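You operate a simulated robot arm through the tools that you are given. There is no shell and no other tool. Be economical: measure what you need, move in short steps, check, and stop when the job is done.

The job below is to be done with a simulated robot arm. You get a single attempt, and the scene is never put back.

Task
Take the blue adapter and leave it on the blue pouch.
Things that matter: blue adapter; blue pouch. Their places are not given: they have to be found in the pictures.

The check looks at the end state, three seconds after you hand in, the way a careful person would. Anything else that was tipped, shoved, dropped, spilled or broken makes it a failure.

Robot
A 6-joint arm with a two-finger parallel gripper, fixed in place. Base frame: the origin is at the foot of the arm, x ahead of it, y to its left, z up; the work surface is at about z = 0.8. Units: m, degrees, N and s.
With the tool pointing down near the work surface it reaches from about 0.24 to 0.64 m from the base axis. Its first joint turns from -66.0 to 66.0 degrees. Payload 2.7 kg.
The TCP is the grasp point between the finger pads, 0.023 m short of the fingertips. In the tool frame z runs along the fingers and y along their closing line. Largest opening 0.094 m; finger width 0.038, thickness 0.01; the body of the gripper, 0.054 by 0.096 m, starts 0.039 m behind the TCP.
Orientation is that of the tool frame in the base frame, as a unit quaternion [x, y, z, w]. With the fingers straight down and closing along the base's y, the tool's x points along the base's -x, its y along +y and its z along -z.

Tools
- The arm moves only by the tool jog_arm. Its argument "moves" is a list of rows, each a list of 3 entries, a list of its own where there are three numbers: the shift along the base's x, y, z in m, then the turn, a rotation vector about the base's x, y, z in degrees, then the gripper command, from -1 (shut) to 1 (fully open), values between in proportion. In form: [[[x, y, z], [wx, wy, wz], gripper], ...]. A call has 1 to 10 rows; each row shifts and turns the commanded pose from where the row before left it. Rows are played at 5 a second. More than 0.05 m and 8.6 degrees between two rows, or a gripper value outside its range, and nothing of the call is played. A pose out of reach is approached as far as the arm can. The call stops where the force on the tool passes 40 N (or 10 N more than at its start, if that is more) or the arm is blocked; 0.2 s more then pass. Each finger travels about 0.045 m/s and halts on what it meets, pressing with about 23 N; the grip force reading is that of the motor and also rises with nothing between the fingers. The clock runs only during rows and for 0.2 s after the last one: add rows that do not move to give the fingers time. It gives the time, the measured TCP pose, the force on the tool (base axes), the opening and the grip force at its end, in the units of the frame above (readings bear some noise), and new pictures: "views" is both (left out), scene, wrist or none.
- Cameras (640 x 400 px; columns grow to the right, rows downward): "scene" is fixed at [0.0629, -0.4219, 1.4067]; the picture's right is [0.88, -0.48, 0.00], its down [-0.27, -0.48, -0.84] and it looks along [0.40, 0.73, -0.55] (base axes); focal length 366 px, centre (320, 200). "wrist" rides on the gripper at [0.086, 0.016, -0.074] in the tool frame; the picture's right is [-0.18, 0.98, 0.00], its down [-0.58, -0.11, -0.81] and it looks along [-0.79, -0.15, 0.59] (tool axes); focal length 243 px, centre (320, 200).
- point_at(camera, pixels): for up to 12 pixels [column, row] of the newest picture of that camera ("zoom" is the newest enlarged one), the place [x, y, z] in the base frame of the surface seen there, good to about 0.002 m. It takes no simulated time.
- enlarge(camera, box): a new picture of the part [left, top, right, bottom] of that camera's present view, enlarged. It takes no simulated time.
- finish_job(): hands the job in; it is judged then, once.

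Go step by step. Measure first, check grasps and placings, and put right what went wrong. The budget is 60 turns and 170 pictures, counting those below and the enlarged ones. Unless the task says otherwise, let go and move clear before handing in, and close with one line.

The tools are called after "Request:" by a JSON object that holds its "name" and its "arguments". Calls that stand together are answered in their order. jog_arm: Moves the arm, as the interface text tells. Its arguments: {"type":"object","properties":{"moves":{"type":"array"},"views":{"type":"string","enum":["both","scene","wrist","none"]}},"required":["moves"]} The other tools are called the same way: point_at (camera, pixels) gives the place of the surface under pixels of a picture; enlarge (camera, box) takes an enlarged picture of a part of a camera's view; finish_job () hands the job in.

At the start:

```text
time_s: 0.0
position: [0.3626, 0.1786, 1.071]
ee_rot: [0.0, 1.0, 0.001, 0.0]
wrist_force: [0.8, 0.5, 0.4]
grip_width: 0.0939
finger_force: 0.1
```

scene: 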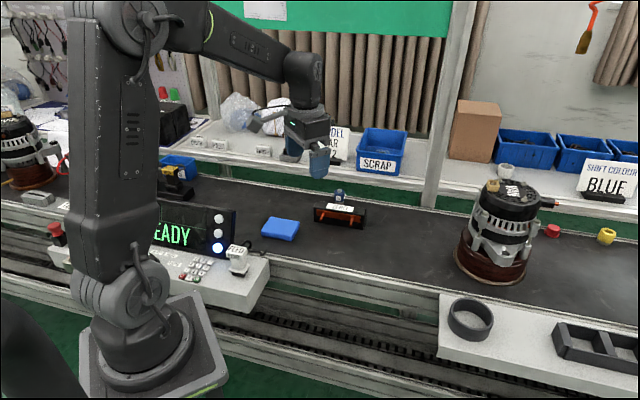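
wrist: 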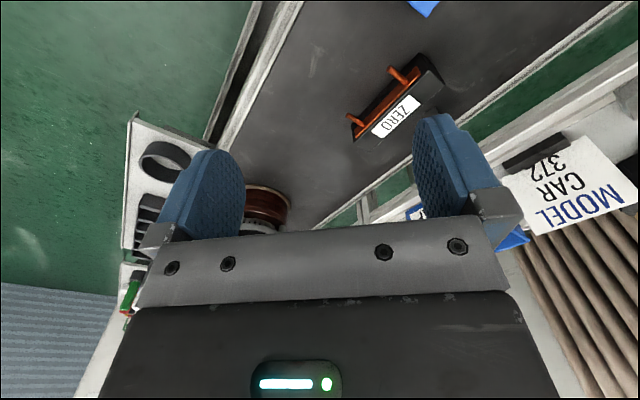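

The scene shows a flat blue item near (281,229) and a small bluish item near (340,196) behind an orange/black holder. I'll enlarge to identify them.

Request:
{"name": "enlarge", "arguments": {"camera": "scene", "box": [220, 160, 400, 272]}}

Request:
{"name": "enlarge", "arguments": {"camera": "scene", "box": [440, 160, 640, 285]}}

Request:
{"name": "enlarge", "arguments": {"camera": "scene", "box": [0, 100, 220, 240]}}

```text
3.56 times, centred on (310, 216) of scene
```

zoom: 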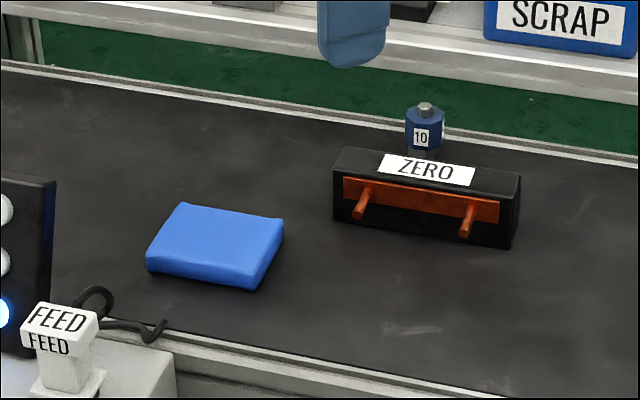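

```text
3.20 times, centred on (540, 222) of scene
```

zoom: 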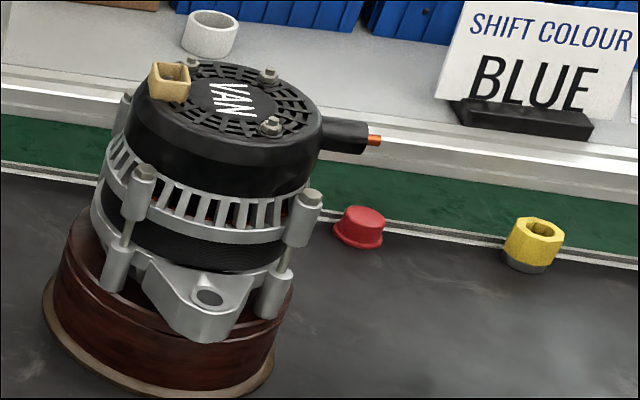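

```text
2.86 times, centred on (110, 170) of scene
```

zoom: 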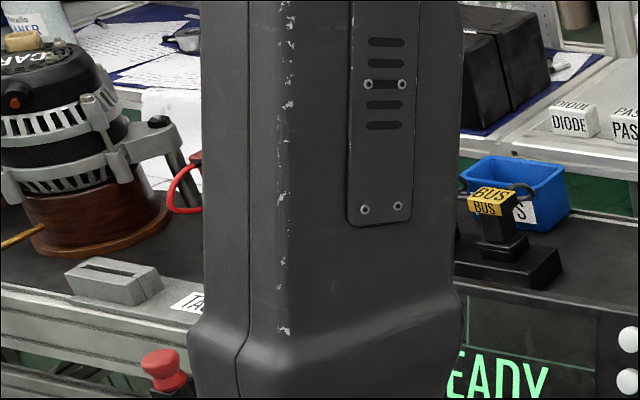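

The blue adapter (labelled 10) stands behind the ZERO block; the pouch is the flat blue pad at (281,229). I'll measure both.

Request:
{"name": "point_at", "arguments": {"camera": "scene", "pixels": [[339, 189], [339, 198], [343, 193], [336, 196], [280, 226], [271, 218], [299, 222], [262, 234], [290, 239], [316, 203], [366, 211], [364, 228]]}}

Request:
{"name": "enlarge", "arguments": {"camera": "scene", "box": [310, 180, 374, 220]}}

```text
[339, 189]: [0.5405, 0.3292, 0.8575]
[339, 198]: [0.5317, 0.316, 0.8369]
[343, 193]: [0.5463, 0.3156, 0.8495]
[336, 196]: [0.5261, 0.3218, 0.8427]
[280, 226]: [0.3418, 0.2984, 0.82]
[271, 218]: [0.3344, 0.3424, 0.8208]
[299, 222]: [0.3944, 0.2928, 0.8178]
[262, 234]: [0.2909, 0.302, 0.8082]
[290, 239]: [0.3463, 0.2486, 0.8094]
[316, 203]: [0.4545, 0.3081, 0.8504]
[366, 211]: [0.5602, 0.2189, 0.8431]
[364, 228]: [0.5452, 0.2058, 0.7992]
```

```text
10.00 times, centred on (342, 200) of scene
```

zoom: 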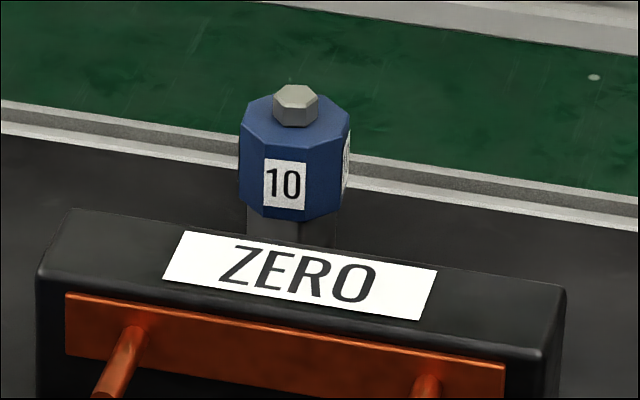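

Now precise points on the adapter and block via the zoom.

Request:
{"name": "point_at", "arguments": {"camera": "zoom", "pixels": [[296, 95], [260, 110], [335, 115], [243, 160], [345, 165], [285, 205], [270, 235], [320, 235], [75, 215], [560, 290], [545, 355], [40, 275]]}}

Request:
{"name": "point_at", "arguments": {"camera": "wrist", "pixels": [[424, 2], [437, 75], [380, 132], [352, 135], [405, 80]]}}

```text
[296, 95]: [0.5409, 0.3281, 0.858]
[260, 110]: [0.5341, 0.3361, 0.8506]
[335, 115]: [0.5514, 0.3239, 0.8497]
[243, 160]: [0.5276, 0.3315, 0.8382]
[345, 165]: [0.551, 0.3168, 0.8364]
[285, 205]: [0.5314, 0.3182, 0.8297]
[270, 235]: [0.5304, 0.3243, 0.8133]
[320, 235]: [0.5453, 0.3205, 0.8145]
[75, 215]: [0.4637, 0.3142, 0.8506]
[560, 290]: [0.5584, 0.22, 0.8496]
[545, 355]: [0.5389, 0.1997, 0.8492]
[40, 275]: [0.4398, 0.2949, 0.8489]
```

```text
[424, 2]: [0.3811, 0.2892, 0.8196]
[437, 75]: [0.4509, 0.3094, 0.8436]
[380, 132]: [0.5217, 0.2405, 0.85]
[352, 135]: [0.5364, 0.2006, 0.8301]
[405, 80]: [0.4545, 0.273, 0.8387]
```

Next I check the adapter's face orientation and what lies behind it (rail height).

Request:
{"name": "point_at", "arguments": {"camera": "zoom", "pixels": [[258, 170], [298, 175], [270, 205], [315, 170], [335, 170], [346, 165], [244, 150], [247, 180], [370, 175], [380, 200], [200, 190], [400, 120]]}}

Request:
{"name": "enlarge", "arguments": {"camera": "scene", "box": [325, 184, 357, 204]}}

```text
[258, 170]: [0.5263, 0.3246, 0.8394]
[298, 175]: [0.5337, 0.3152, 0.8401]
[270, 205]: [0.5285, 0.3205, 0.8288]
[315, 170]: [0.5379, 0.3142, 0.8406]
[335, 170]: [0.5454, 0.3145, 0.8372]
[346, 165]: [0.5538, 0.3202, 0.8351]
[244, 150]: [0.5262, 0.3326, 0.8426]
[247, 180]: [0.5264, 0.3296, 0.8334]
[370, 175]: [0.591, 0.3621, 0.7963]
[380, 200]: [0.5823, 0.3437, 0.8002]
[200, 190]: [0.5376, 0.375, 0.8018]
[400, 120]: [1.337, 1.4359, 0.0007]
```

```text
16.00 times, centred on (341, 194) of scene
```

zoom: 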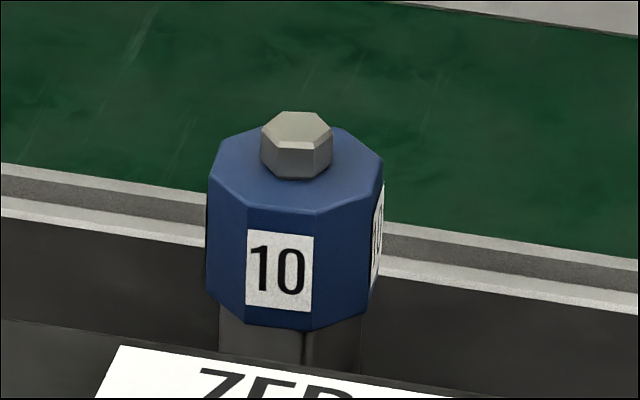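

Adapter centre ≈ (0.540, 0.328), blue body z 0.825–0.85, octagon faces aligned ~45° with the block. I'll go above it with the gripper turned +45° about z, so the fingers straddle parallel to the block.

Request:
{"name": "jog_arm", "arguments": {"moves": [[[0.0296, 0.0249, -0.02], [0, 0, 7.5], 1], [[0.0296, 0.0249, -0.02], [0, 0, 7.5], 1], [[0.0296, 0.0249, -0.02], [0, 0, 7.5], 1], [[0.0296, 0.0249, -0.02], [0, 0, 7.5], 1], [[0.0296, 0.0249, -0.02], [0, 0, 7.5], 1], [[0.0294, 0.0249, -0.02], [0, 0, 7.5], 1], [[0, 0, 0], [0, 0, 0], 1]]}}

```text
time_s: 1.6
position: [0.542, 0.327, 0.9502]
ee_rot: [-0.384, 0.924, 0.001, -0.001]
wrist_force: [0.5, -0.6, 0.8]
grip_width: 0.0942
finger_force: 0.0
```

scene: 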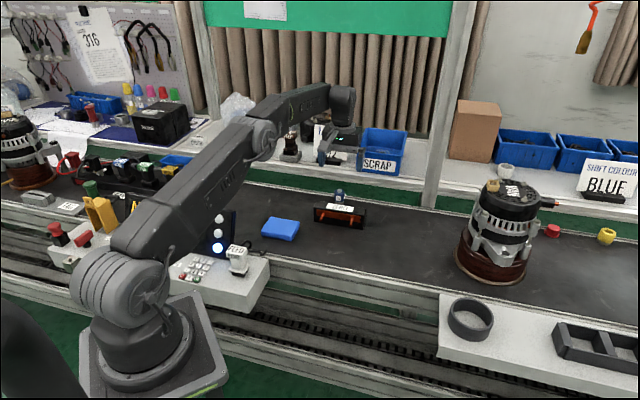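
wrist: 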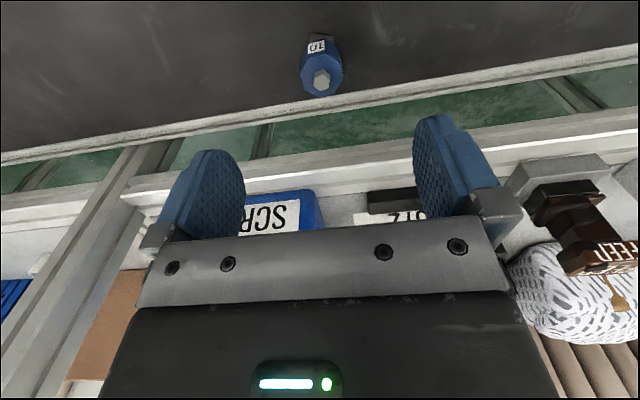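

The gripper is above the adapter, which shows at (321,80) in the wrist view. I'll recheck its position from this viewpoint.

Request:
{"name": "point_at", "arguments": {"camera": "wrist", "pixels": [[322, 79], [304, 72], [342, 68], [322, 95], [320, 60]]}}

Request:
{"name": "enlarge", "arguments": {"camera": "wrist", "box": [272, 20, 368, 80]}}

```text
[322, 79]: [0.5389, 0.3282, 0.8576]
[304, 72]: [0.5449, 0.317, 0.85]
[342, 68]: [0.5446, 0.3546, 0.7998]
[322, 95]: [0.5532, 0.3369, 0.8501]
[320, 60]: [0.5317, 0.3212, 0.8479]
```

```text
6.67 times, centred on (320, 50) of wrist
```

zoom: 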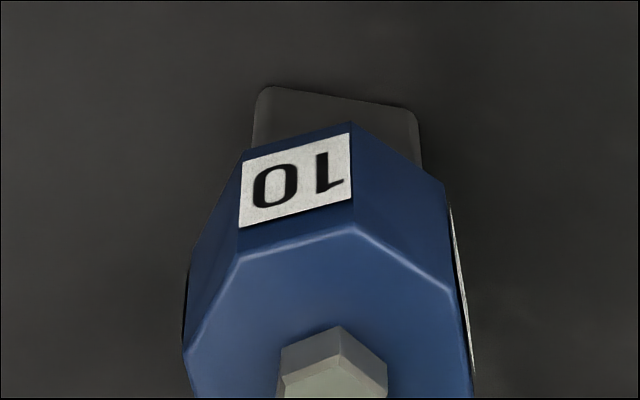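

Measuring the face direction more precisely to align the fingers.

Request:
{"name": "point_at", "arguments": {"camera": "zoom", "pixels": [[246, 200], [340, 180], [240, 258], [355, 228], [455, 290], [187, 350], [470, 380], [335, 380], [280, 100], [400, 120]]}}

```text
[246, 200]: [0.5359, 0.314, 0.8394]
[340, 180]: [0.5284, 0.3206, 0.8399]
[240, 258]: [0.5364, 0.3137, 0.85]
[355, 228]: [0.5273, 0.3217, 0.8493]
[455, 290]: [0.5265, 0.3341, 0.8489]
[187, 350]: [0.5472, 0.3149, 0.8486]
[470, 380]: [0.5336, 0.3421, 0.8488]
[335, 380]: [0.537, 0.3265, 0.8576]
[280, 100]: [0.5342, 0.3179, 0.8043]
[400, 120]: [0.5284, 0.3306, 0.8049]
```

The adapter centre is (0.541, 0.3285), with faces at +4° from the gripper. I'll trim that and descend to z ≈ 0.838.

Request:
{"name": "jog_arm", "arguments": {"moves": [[[0.001, 0.0005, -0.02], [0, 0, 4], 1], [[0, 0, -0.025], [0, 0, 0], 1], [[0, 0, -0.025], [0, 0, 0], 1], [[0, 0, -0.025], [0, 0, 0], 1], [[0, 0, -0.018], [0, 0, 0], 1], [[0, 0, 0], [0, 0, 0], 1]]}}

```text
time_s: 3.0
position: [0.5418, 0.3268, 0.8403]
ee_rot: [-0.414, 0.91, 0.0, 0.0]
wrist_force: [0.2, -1.2, 0.0]
grip_width: 0.0941
finger_force: 0.1
```

scene: 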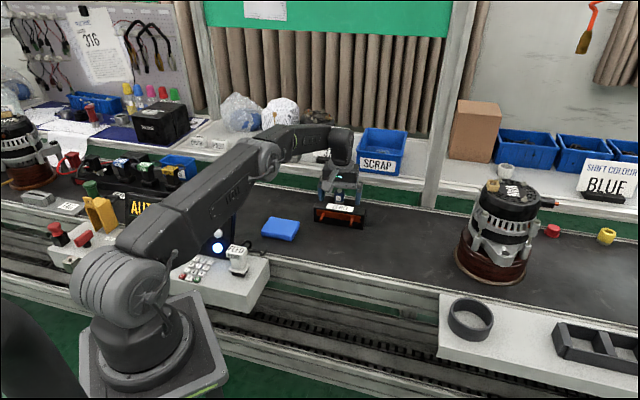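
wrist: 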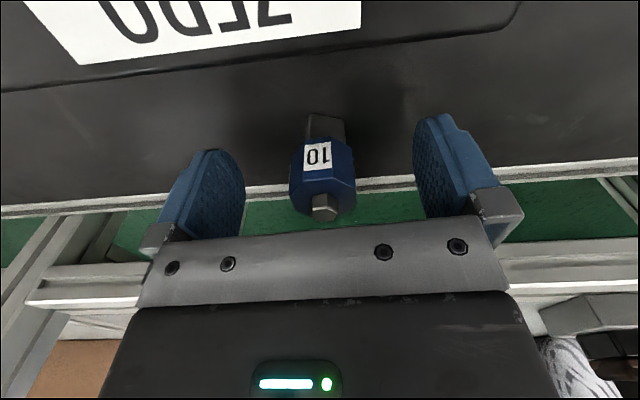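

The adapter sits centred between the fingers at (322,180). Closing.

Request:
{"name": "jog_arm", "arguments": {"moves": [[[-0.0005, 0.001, 0], [0, 0, 0], 1], [[0, 0, 0], [0, 0, 0], -1], [[0, 0, 0], [0, 0, 0], -1], [[0, 0, 0], [0, 0, 0], -1], [[0, 0, 0], [0, 0, 0], -1], [[0, 0, 0], [0, 0, 0], -1], [[0, 0, 0], [0, 0, 0], -1]], "views": "wrist"}}

```text
time_s: 4.6
position: [0.5413, 0.3287, 0.8396]
ee_rot: [-0.415, 0.91, 0.001, 0.0]
wrist_force: [-0.1, 0.0, 0.1]
grip_width: 0.0291
finger_force: 22.9
```

wrist: 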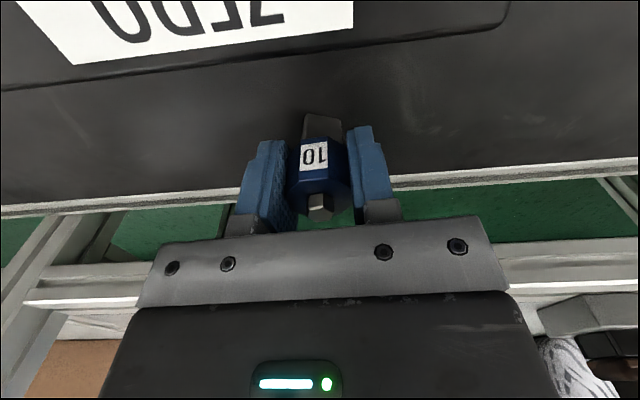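

Held at 29.1 mm opening, matching the adapter's width. Lifting straight up.

Request:
{"name": "jog_arm", "arguments": {"moves": [[[0, 0, 0.015], [0, 0, 0], -1], [[0, 0, 0.03], [0, 0, 0], -1], [[0, 0, 0.035], [0, 0, 0], -1], [[0, 0, 0.03], [0, 0, 0], -1], [[0, 0, 0], [0, 0, 0], -1]]}}

```text
time_s: 5.8
position: [0.5412, 0.329, 0.9484]
ee_rot: [-0.415, 0.91, 0.001, -0.001]
wrist_force: [-0.2, -0.4, -0.4]
grip_width: 0.0292
finger_force: 22.9
```

scene: 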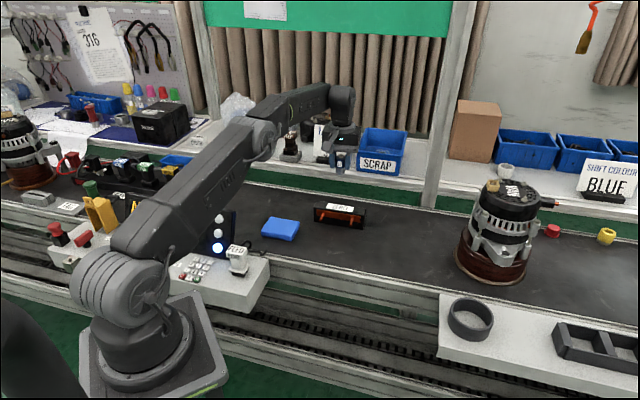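
wrist: 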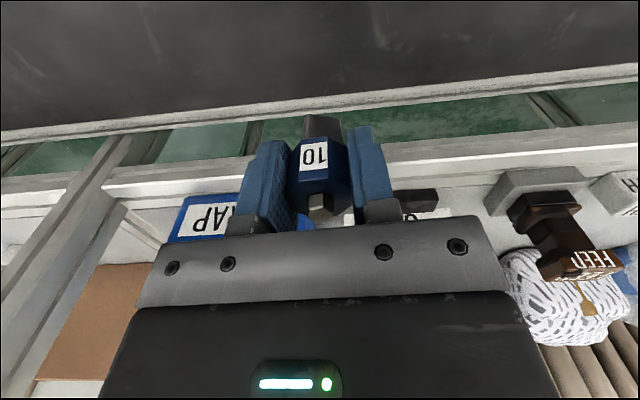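

The adapter is up and out of its spot. Now measuring the pouch top in detail and its surroundings.

Request:
{"name": "enlarge", "arguments": {"camera": "scene", "box": [240, 200, 320, 250]}}

Request:
{"name": "point_at", "arguments": {"camera": "scene", "pixels": [[271, 219], [298, 223], [280, 222], [276, 228], [284, 228], [288, 231], [266, 231], [289, 237], [280, 232], [243, 247], [236, 210], [222, 225]]}}

```text
8.00 times, centred on (280, 225) of scene
```

zoom: 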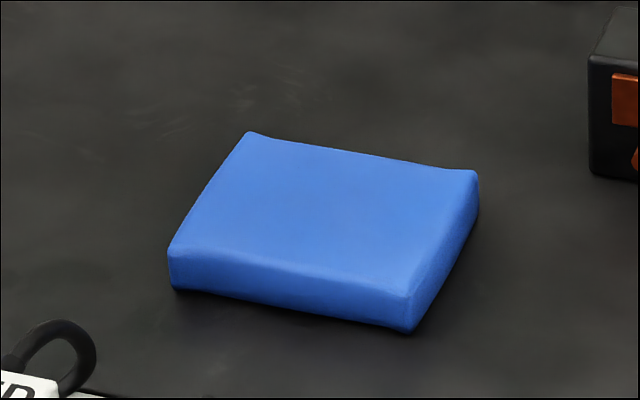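

```text
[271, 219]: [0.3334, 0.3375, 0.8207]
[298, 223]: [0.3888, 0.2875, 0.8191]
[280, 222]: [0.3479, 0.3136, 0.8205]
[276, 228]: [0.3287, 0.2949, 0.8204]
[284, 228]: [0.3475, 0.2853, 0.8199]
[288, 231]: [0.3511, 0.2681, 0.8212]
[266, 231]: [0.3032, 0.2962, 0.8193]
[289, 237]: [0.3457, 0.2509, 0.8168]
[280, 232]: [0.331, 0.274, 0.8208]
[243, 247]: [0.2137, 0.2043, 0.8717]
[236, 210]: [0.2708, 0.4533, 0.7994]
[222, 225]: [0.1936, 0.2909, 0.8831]
```

The pouch top is flat at z ≈ 0.8205, centre ≈ (0.342, 0.295). I'll carry the adapter over it at height.

Request:
{"name": "jog_arm", "arguments": {"moves": [[[-0.015, -0.003, 0], [0, 0, 0], -1], [[-0.03, -0.005, 0], [0, 0, 0], -1], [[-0.03, -0.005, 0], [0, 0, 0], -1], [[-0.03, -0.005, 0], [0, 0, 0], -1], [[-0.03, -0.005, 0], [0, 0, 0], -1], [[-0.03, -0.005, 0], [0, 0, 0], -1], [[-0.024, -0.004, -0.01], [0, 0, 0], -1], [[-0.01, -0.002, -0.01], [0, 0, 0], -1], [[0, 0, 0], [0, 0, 0], -1]]}}

```text
time_s: 7.8
position: [0.3412, 0.2942, 0.9281]
ee_rot: [-0.414, 0.91, 0.0, -0.001]
wrist_force: [0.8, -0.5, -1.0]
grip_width: 0.0291
finger_force: 23.1
```

scene: 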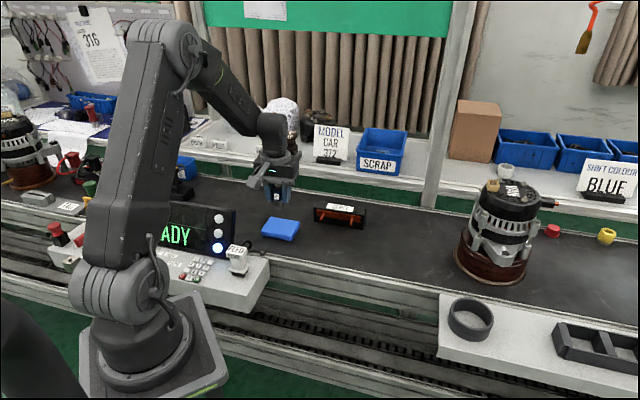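
wrist: 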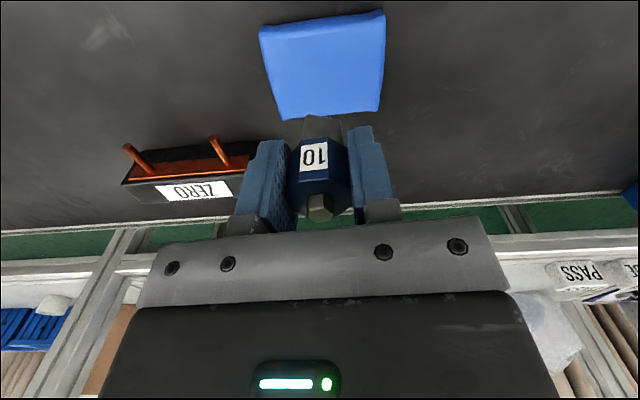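

The adapter is over the pouch. Descending to just above contact (TCP ≈ 0.864).

Request:
{"name": "jog_arm", "arguments": {"moves": [[[0, 0, -0.02], [0, 0, 0], -1], [[0, 0, -0.02], [0, 0, 0], -1], [[0, 0, -0.014], [0, 0, 0], -1], [[0, 0, -0.01], [0, 0, 0], -1], [[0, 0, 0], [0, 0, 0], -1]]}}

Request:
{"name": "enlarge", "arguments": {"camera": "scene", "box": [240, 190, 320, 240]}}

```text
time_s: 9.0
position: [0.3416, 0.2949, 0.8646]
ee_rot: [-0.415, 0.91, 0.001, 0.0]
wrist_force: [-0.5, -0.3, -1.2]
grip_width: 0.0292
finger_force: 23.1
```

scene: 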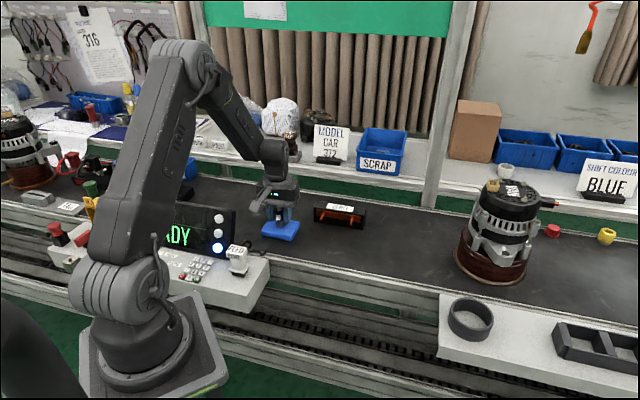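
wrist: 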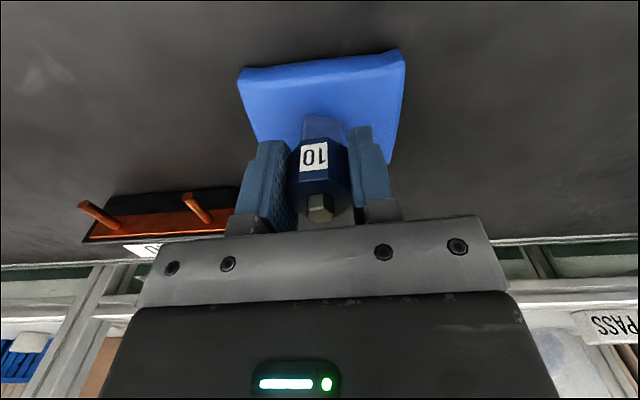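

```text
8.00 times, centred on (280, 215) of scene
```

zoom: 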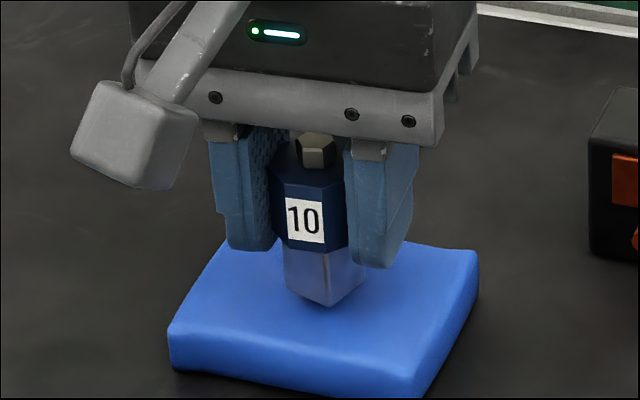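

The foot is just above the pouch middle, no contact force yet. Lowering in 1 mm steps.

Request:
{"name": "jog_arm", "arguments": {"moves": [[[0, 0, -0.001], [0, 0, 0], -1], [[0, 0, -0.001], [0, 0, 0], -1], [[0, 0, -0.001], [0, 0, 0], -1], [[0, 0, 0], [0, 0, 0], -1]], "views": "none"}}

Request:
{"name": "enlarge", "arguments": {"camera": "scene", "box": [240, 190, 320, 240]}}

```text
time_s: 10.0
position: [0.3402, 0.2936, 0.8595]
ee_rot: [-0.415, 0.91, 0.001, 0.0]
wrist_force: [-0.2, -0.5, -1.1]
grip_width: 0.0291
finger_force: 23.1
```

```text
8.00 times, centred on (280, 215) of scene
```

zoom: 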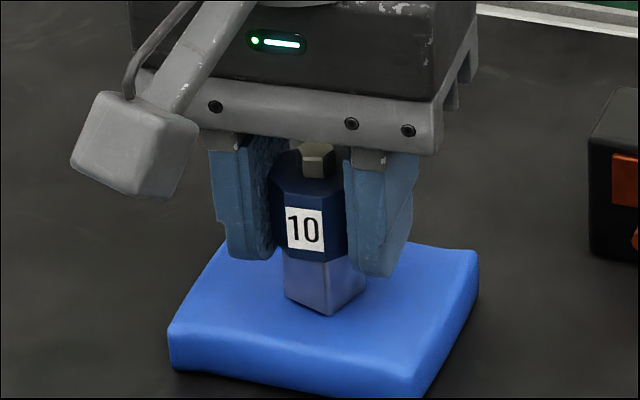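

Still no contact force (−1.1 N as before). Lowering a little further.

Request:
{"name": "jog_arm", "arguments": {"moves": [[[0, 0, -0.001], [0, 0, 0], -1], [[0, 0, 0], [0, 0, 0], -1]], "views": "none"}}

```text
time_s: 10.6
position: [0.3419, 0.2937, 0.8597]
ee_rot: [-0.415, 0.91, 0.001, 0.0]
wrist_force: [-0.6, 0.5, -0.9]
grip_width: 0.0293
finger_force: 22.5
```

Request:
{"name": "jog_arm", "arguments": {"moves": [[[0, 0, -0.001], [0, 0, 0], -1], [[0, 0, 0], [0, 0, 0], -1]], "views": "none"}}

Request:
{"name": "enlarge", "arguments": {"camera": "scene", "box": [264, 210, 296, 230]}}

```text
time_s: 11.2
position: [0.3415, 0.2958, 0.859]
ee_rot: [-0.415, 0.91, 0.001, 0.001]
wrist_force: [-2.7, -1.1, 10.3]
grip_width: 0.0294
finger_force: 23.0
```

```text
16.00 times, centred on (280, 220) of scene
```

zoom: 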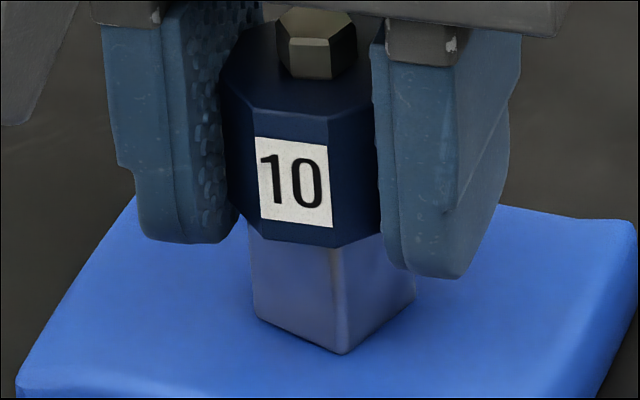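

Contact: force rose to 10 N upward and the foot rests on the pouch. Releasing gently, fingers opening part way.

Request:
{"name": "jog_arm", "arguments": {"moves": [[[0, 0, 0.0005], [0, 0, 0], -0.3], [[0, 0, 0], [0, 0, 0], -0.2], [[0, 0, 0], [0, 0, 0], 0.1], [[0, 0, 0], [0, 0, 0], 0.3], [[0, 0, 0], [0, 0, 0], 0.5], [[0, 0, 0], [0, 0, 0], 0.5]]}}

Request:
{"name": "enlarge", "arguments": {"camera": "scene", "box": [240, 190, 320, 240]}}

```text
time_s: 12.6
position: [0.3422, 0.296, 0.86]
ee_rot: [-0.414, 0.91, 0.001, 0.0]
wrist_force: [-0.1, 0.3, -0.9]
grip_width: 0.0704
finger_force: 0.0
```

scene: 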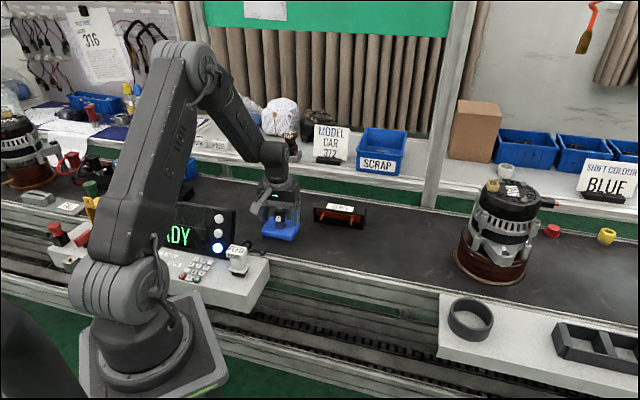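
wrist: 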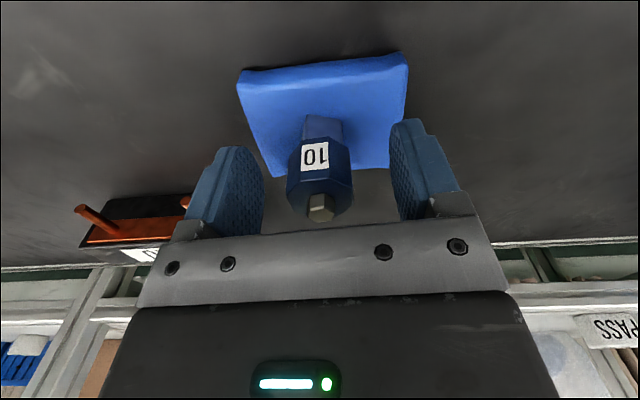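

```text
8.00 times, centred on (280, 215) of scene
```

zoom: 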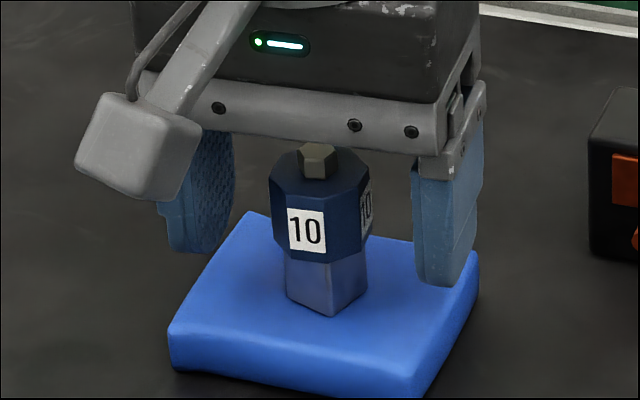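

The adapter stands upright by itself on the pouch. Retreating straight up.

Request:
{"name": "jog_arm", "arguments": {"moves": [[[0, 0, 0.01], [0, 0, 0], 0.5], [[0, 0, 0.025], [0, 0, 0], 0.5], [[0, 0, 0.035], [0, 0, 0], 0.5], [[0, 0, 0.04], [0, 0, 0], 0.5], [[0, 0, 0.03], [0, 0, 0], 0.5], [[0, 0, 0], [0, 0, 0], 0.5], [[0, 0, 0], [0, 0, 0], 0.5]]}}

Request:
{"name": "enlarge", "arguments": {"camera": "scene", "box": [240, 180, 368, 260]}}

```text
time_s: 14.2
position: [0.342, 0.2973, 0.9999]
ee_rot: [-0.415, 0.91, 0.001, 0.0]
wrist_force: [-0.1, -0.1, -0.3]
grip_width: 0.0705
finger_force: 0.0
```

scene: 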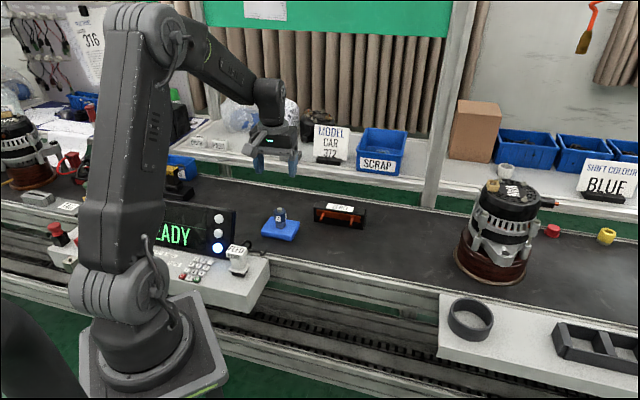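
wrist: 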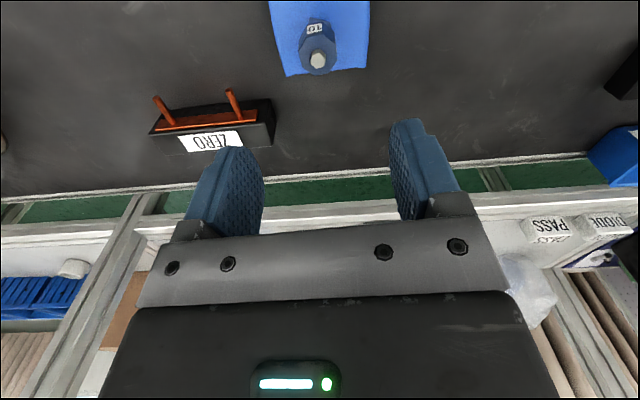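

```text
5.00 times, centred on (304, 220) of scene
```

zoom: 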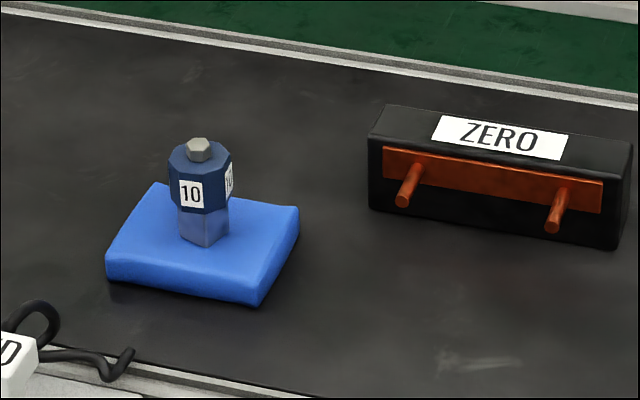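

The adapter stands upright in the middle of the pouch, the ZERO block is where it was, and the gripper is clear. Handing in.

Request:
{"name": "finish_job", "arguments": {}}

```text
The job is handed in.
```

The blue adapter is standing upright on the blue pouch, and the last pictures showed nothing else around it moved; the job is handed in.
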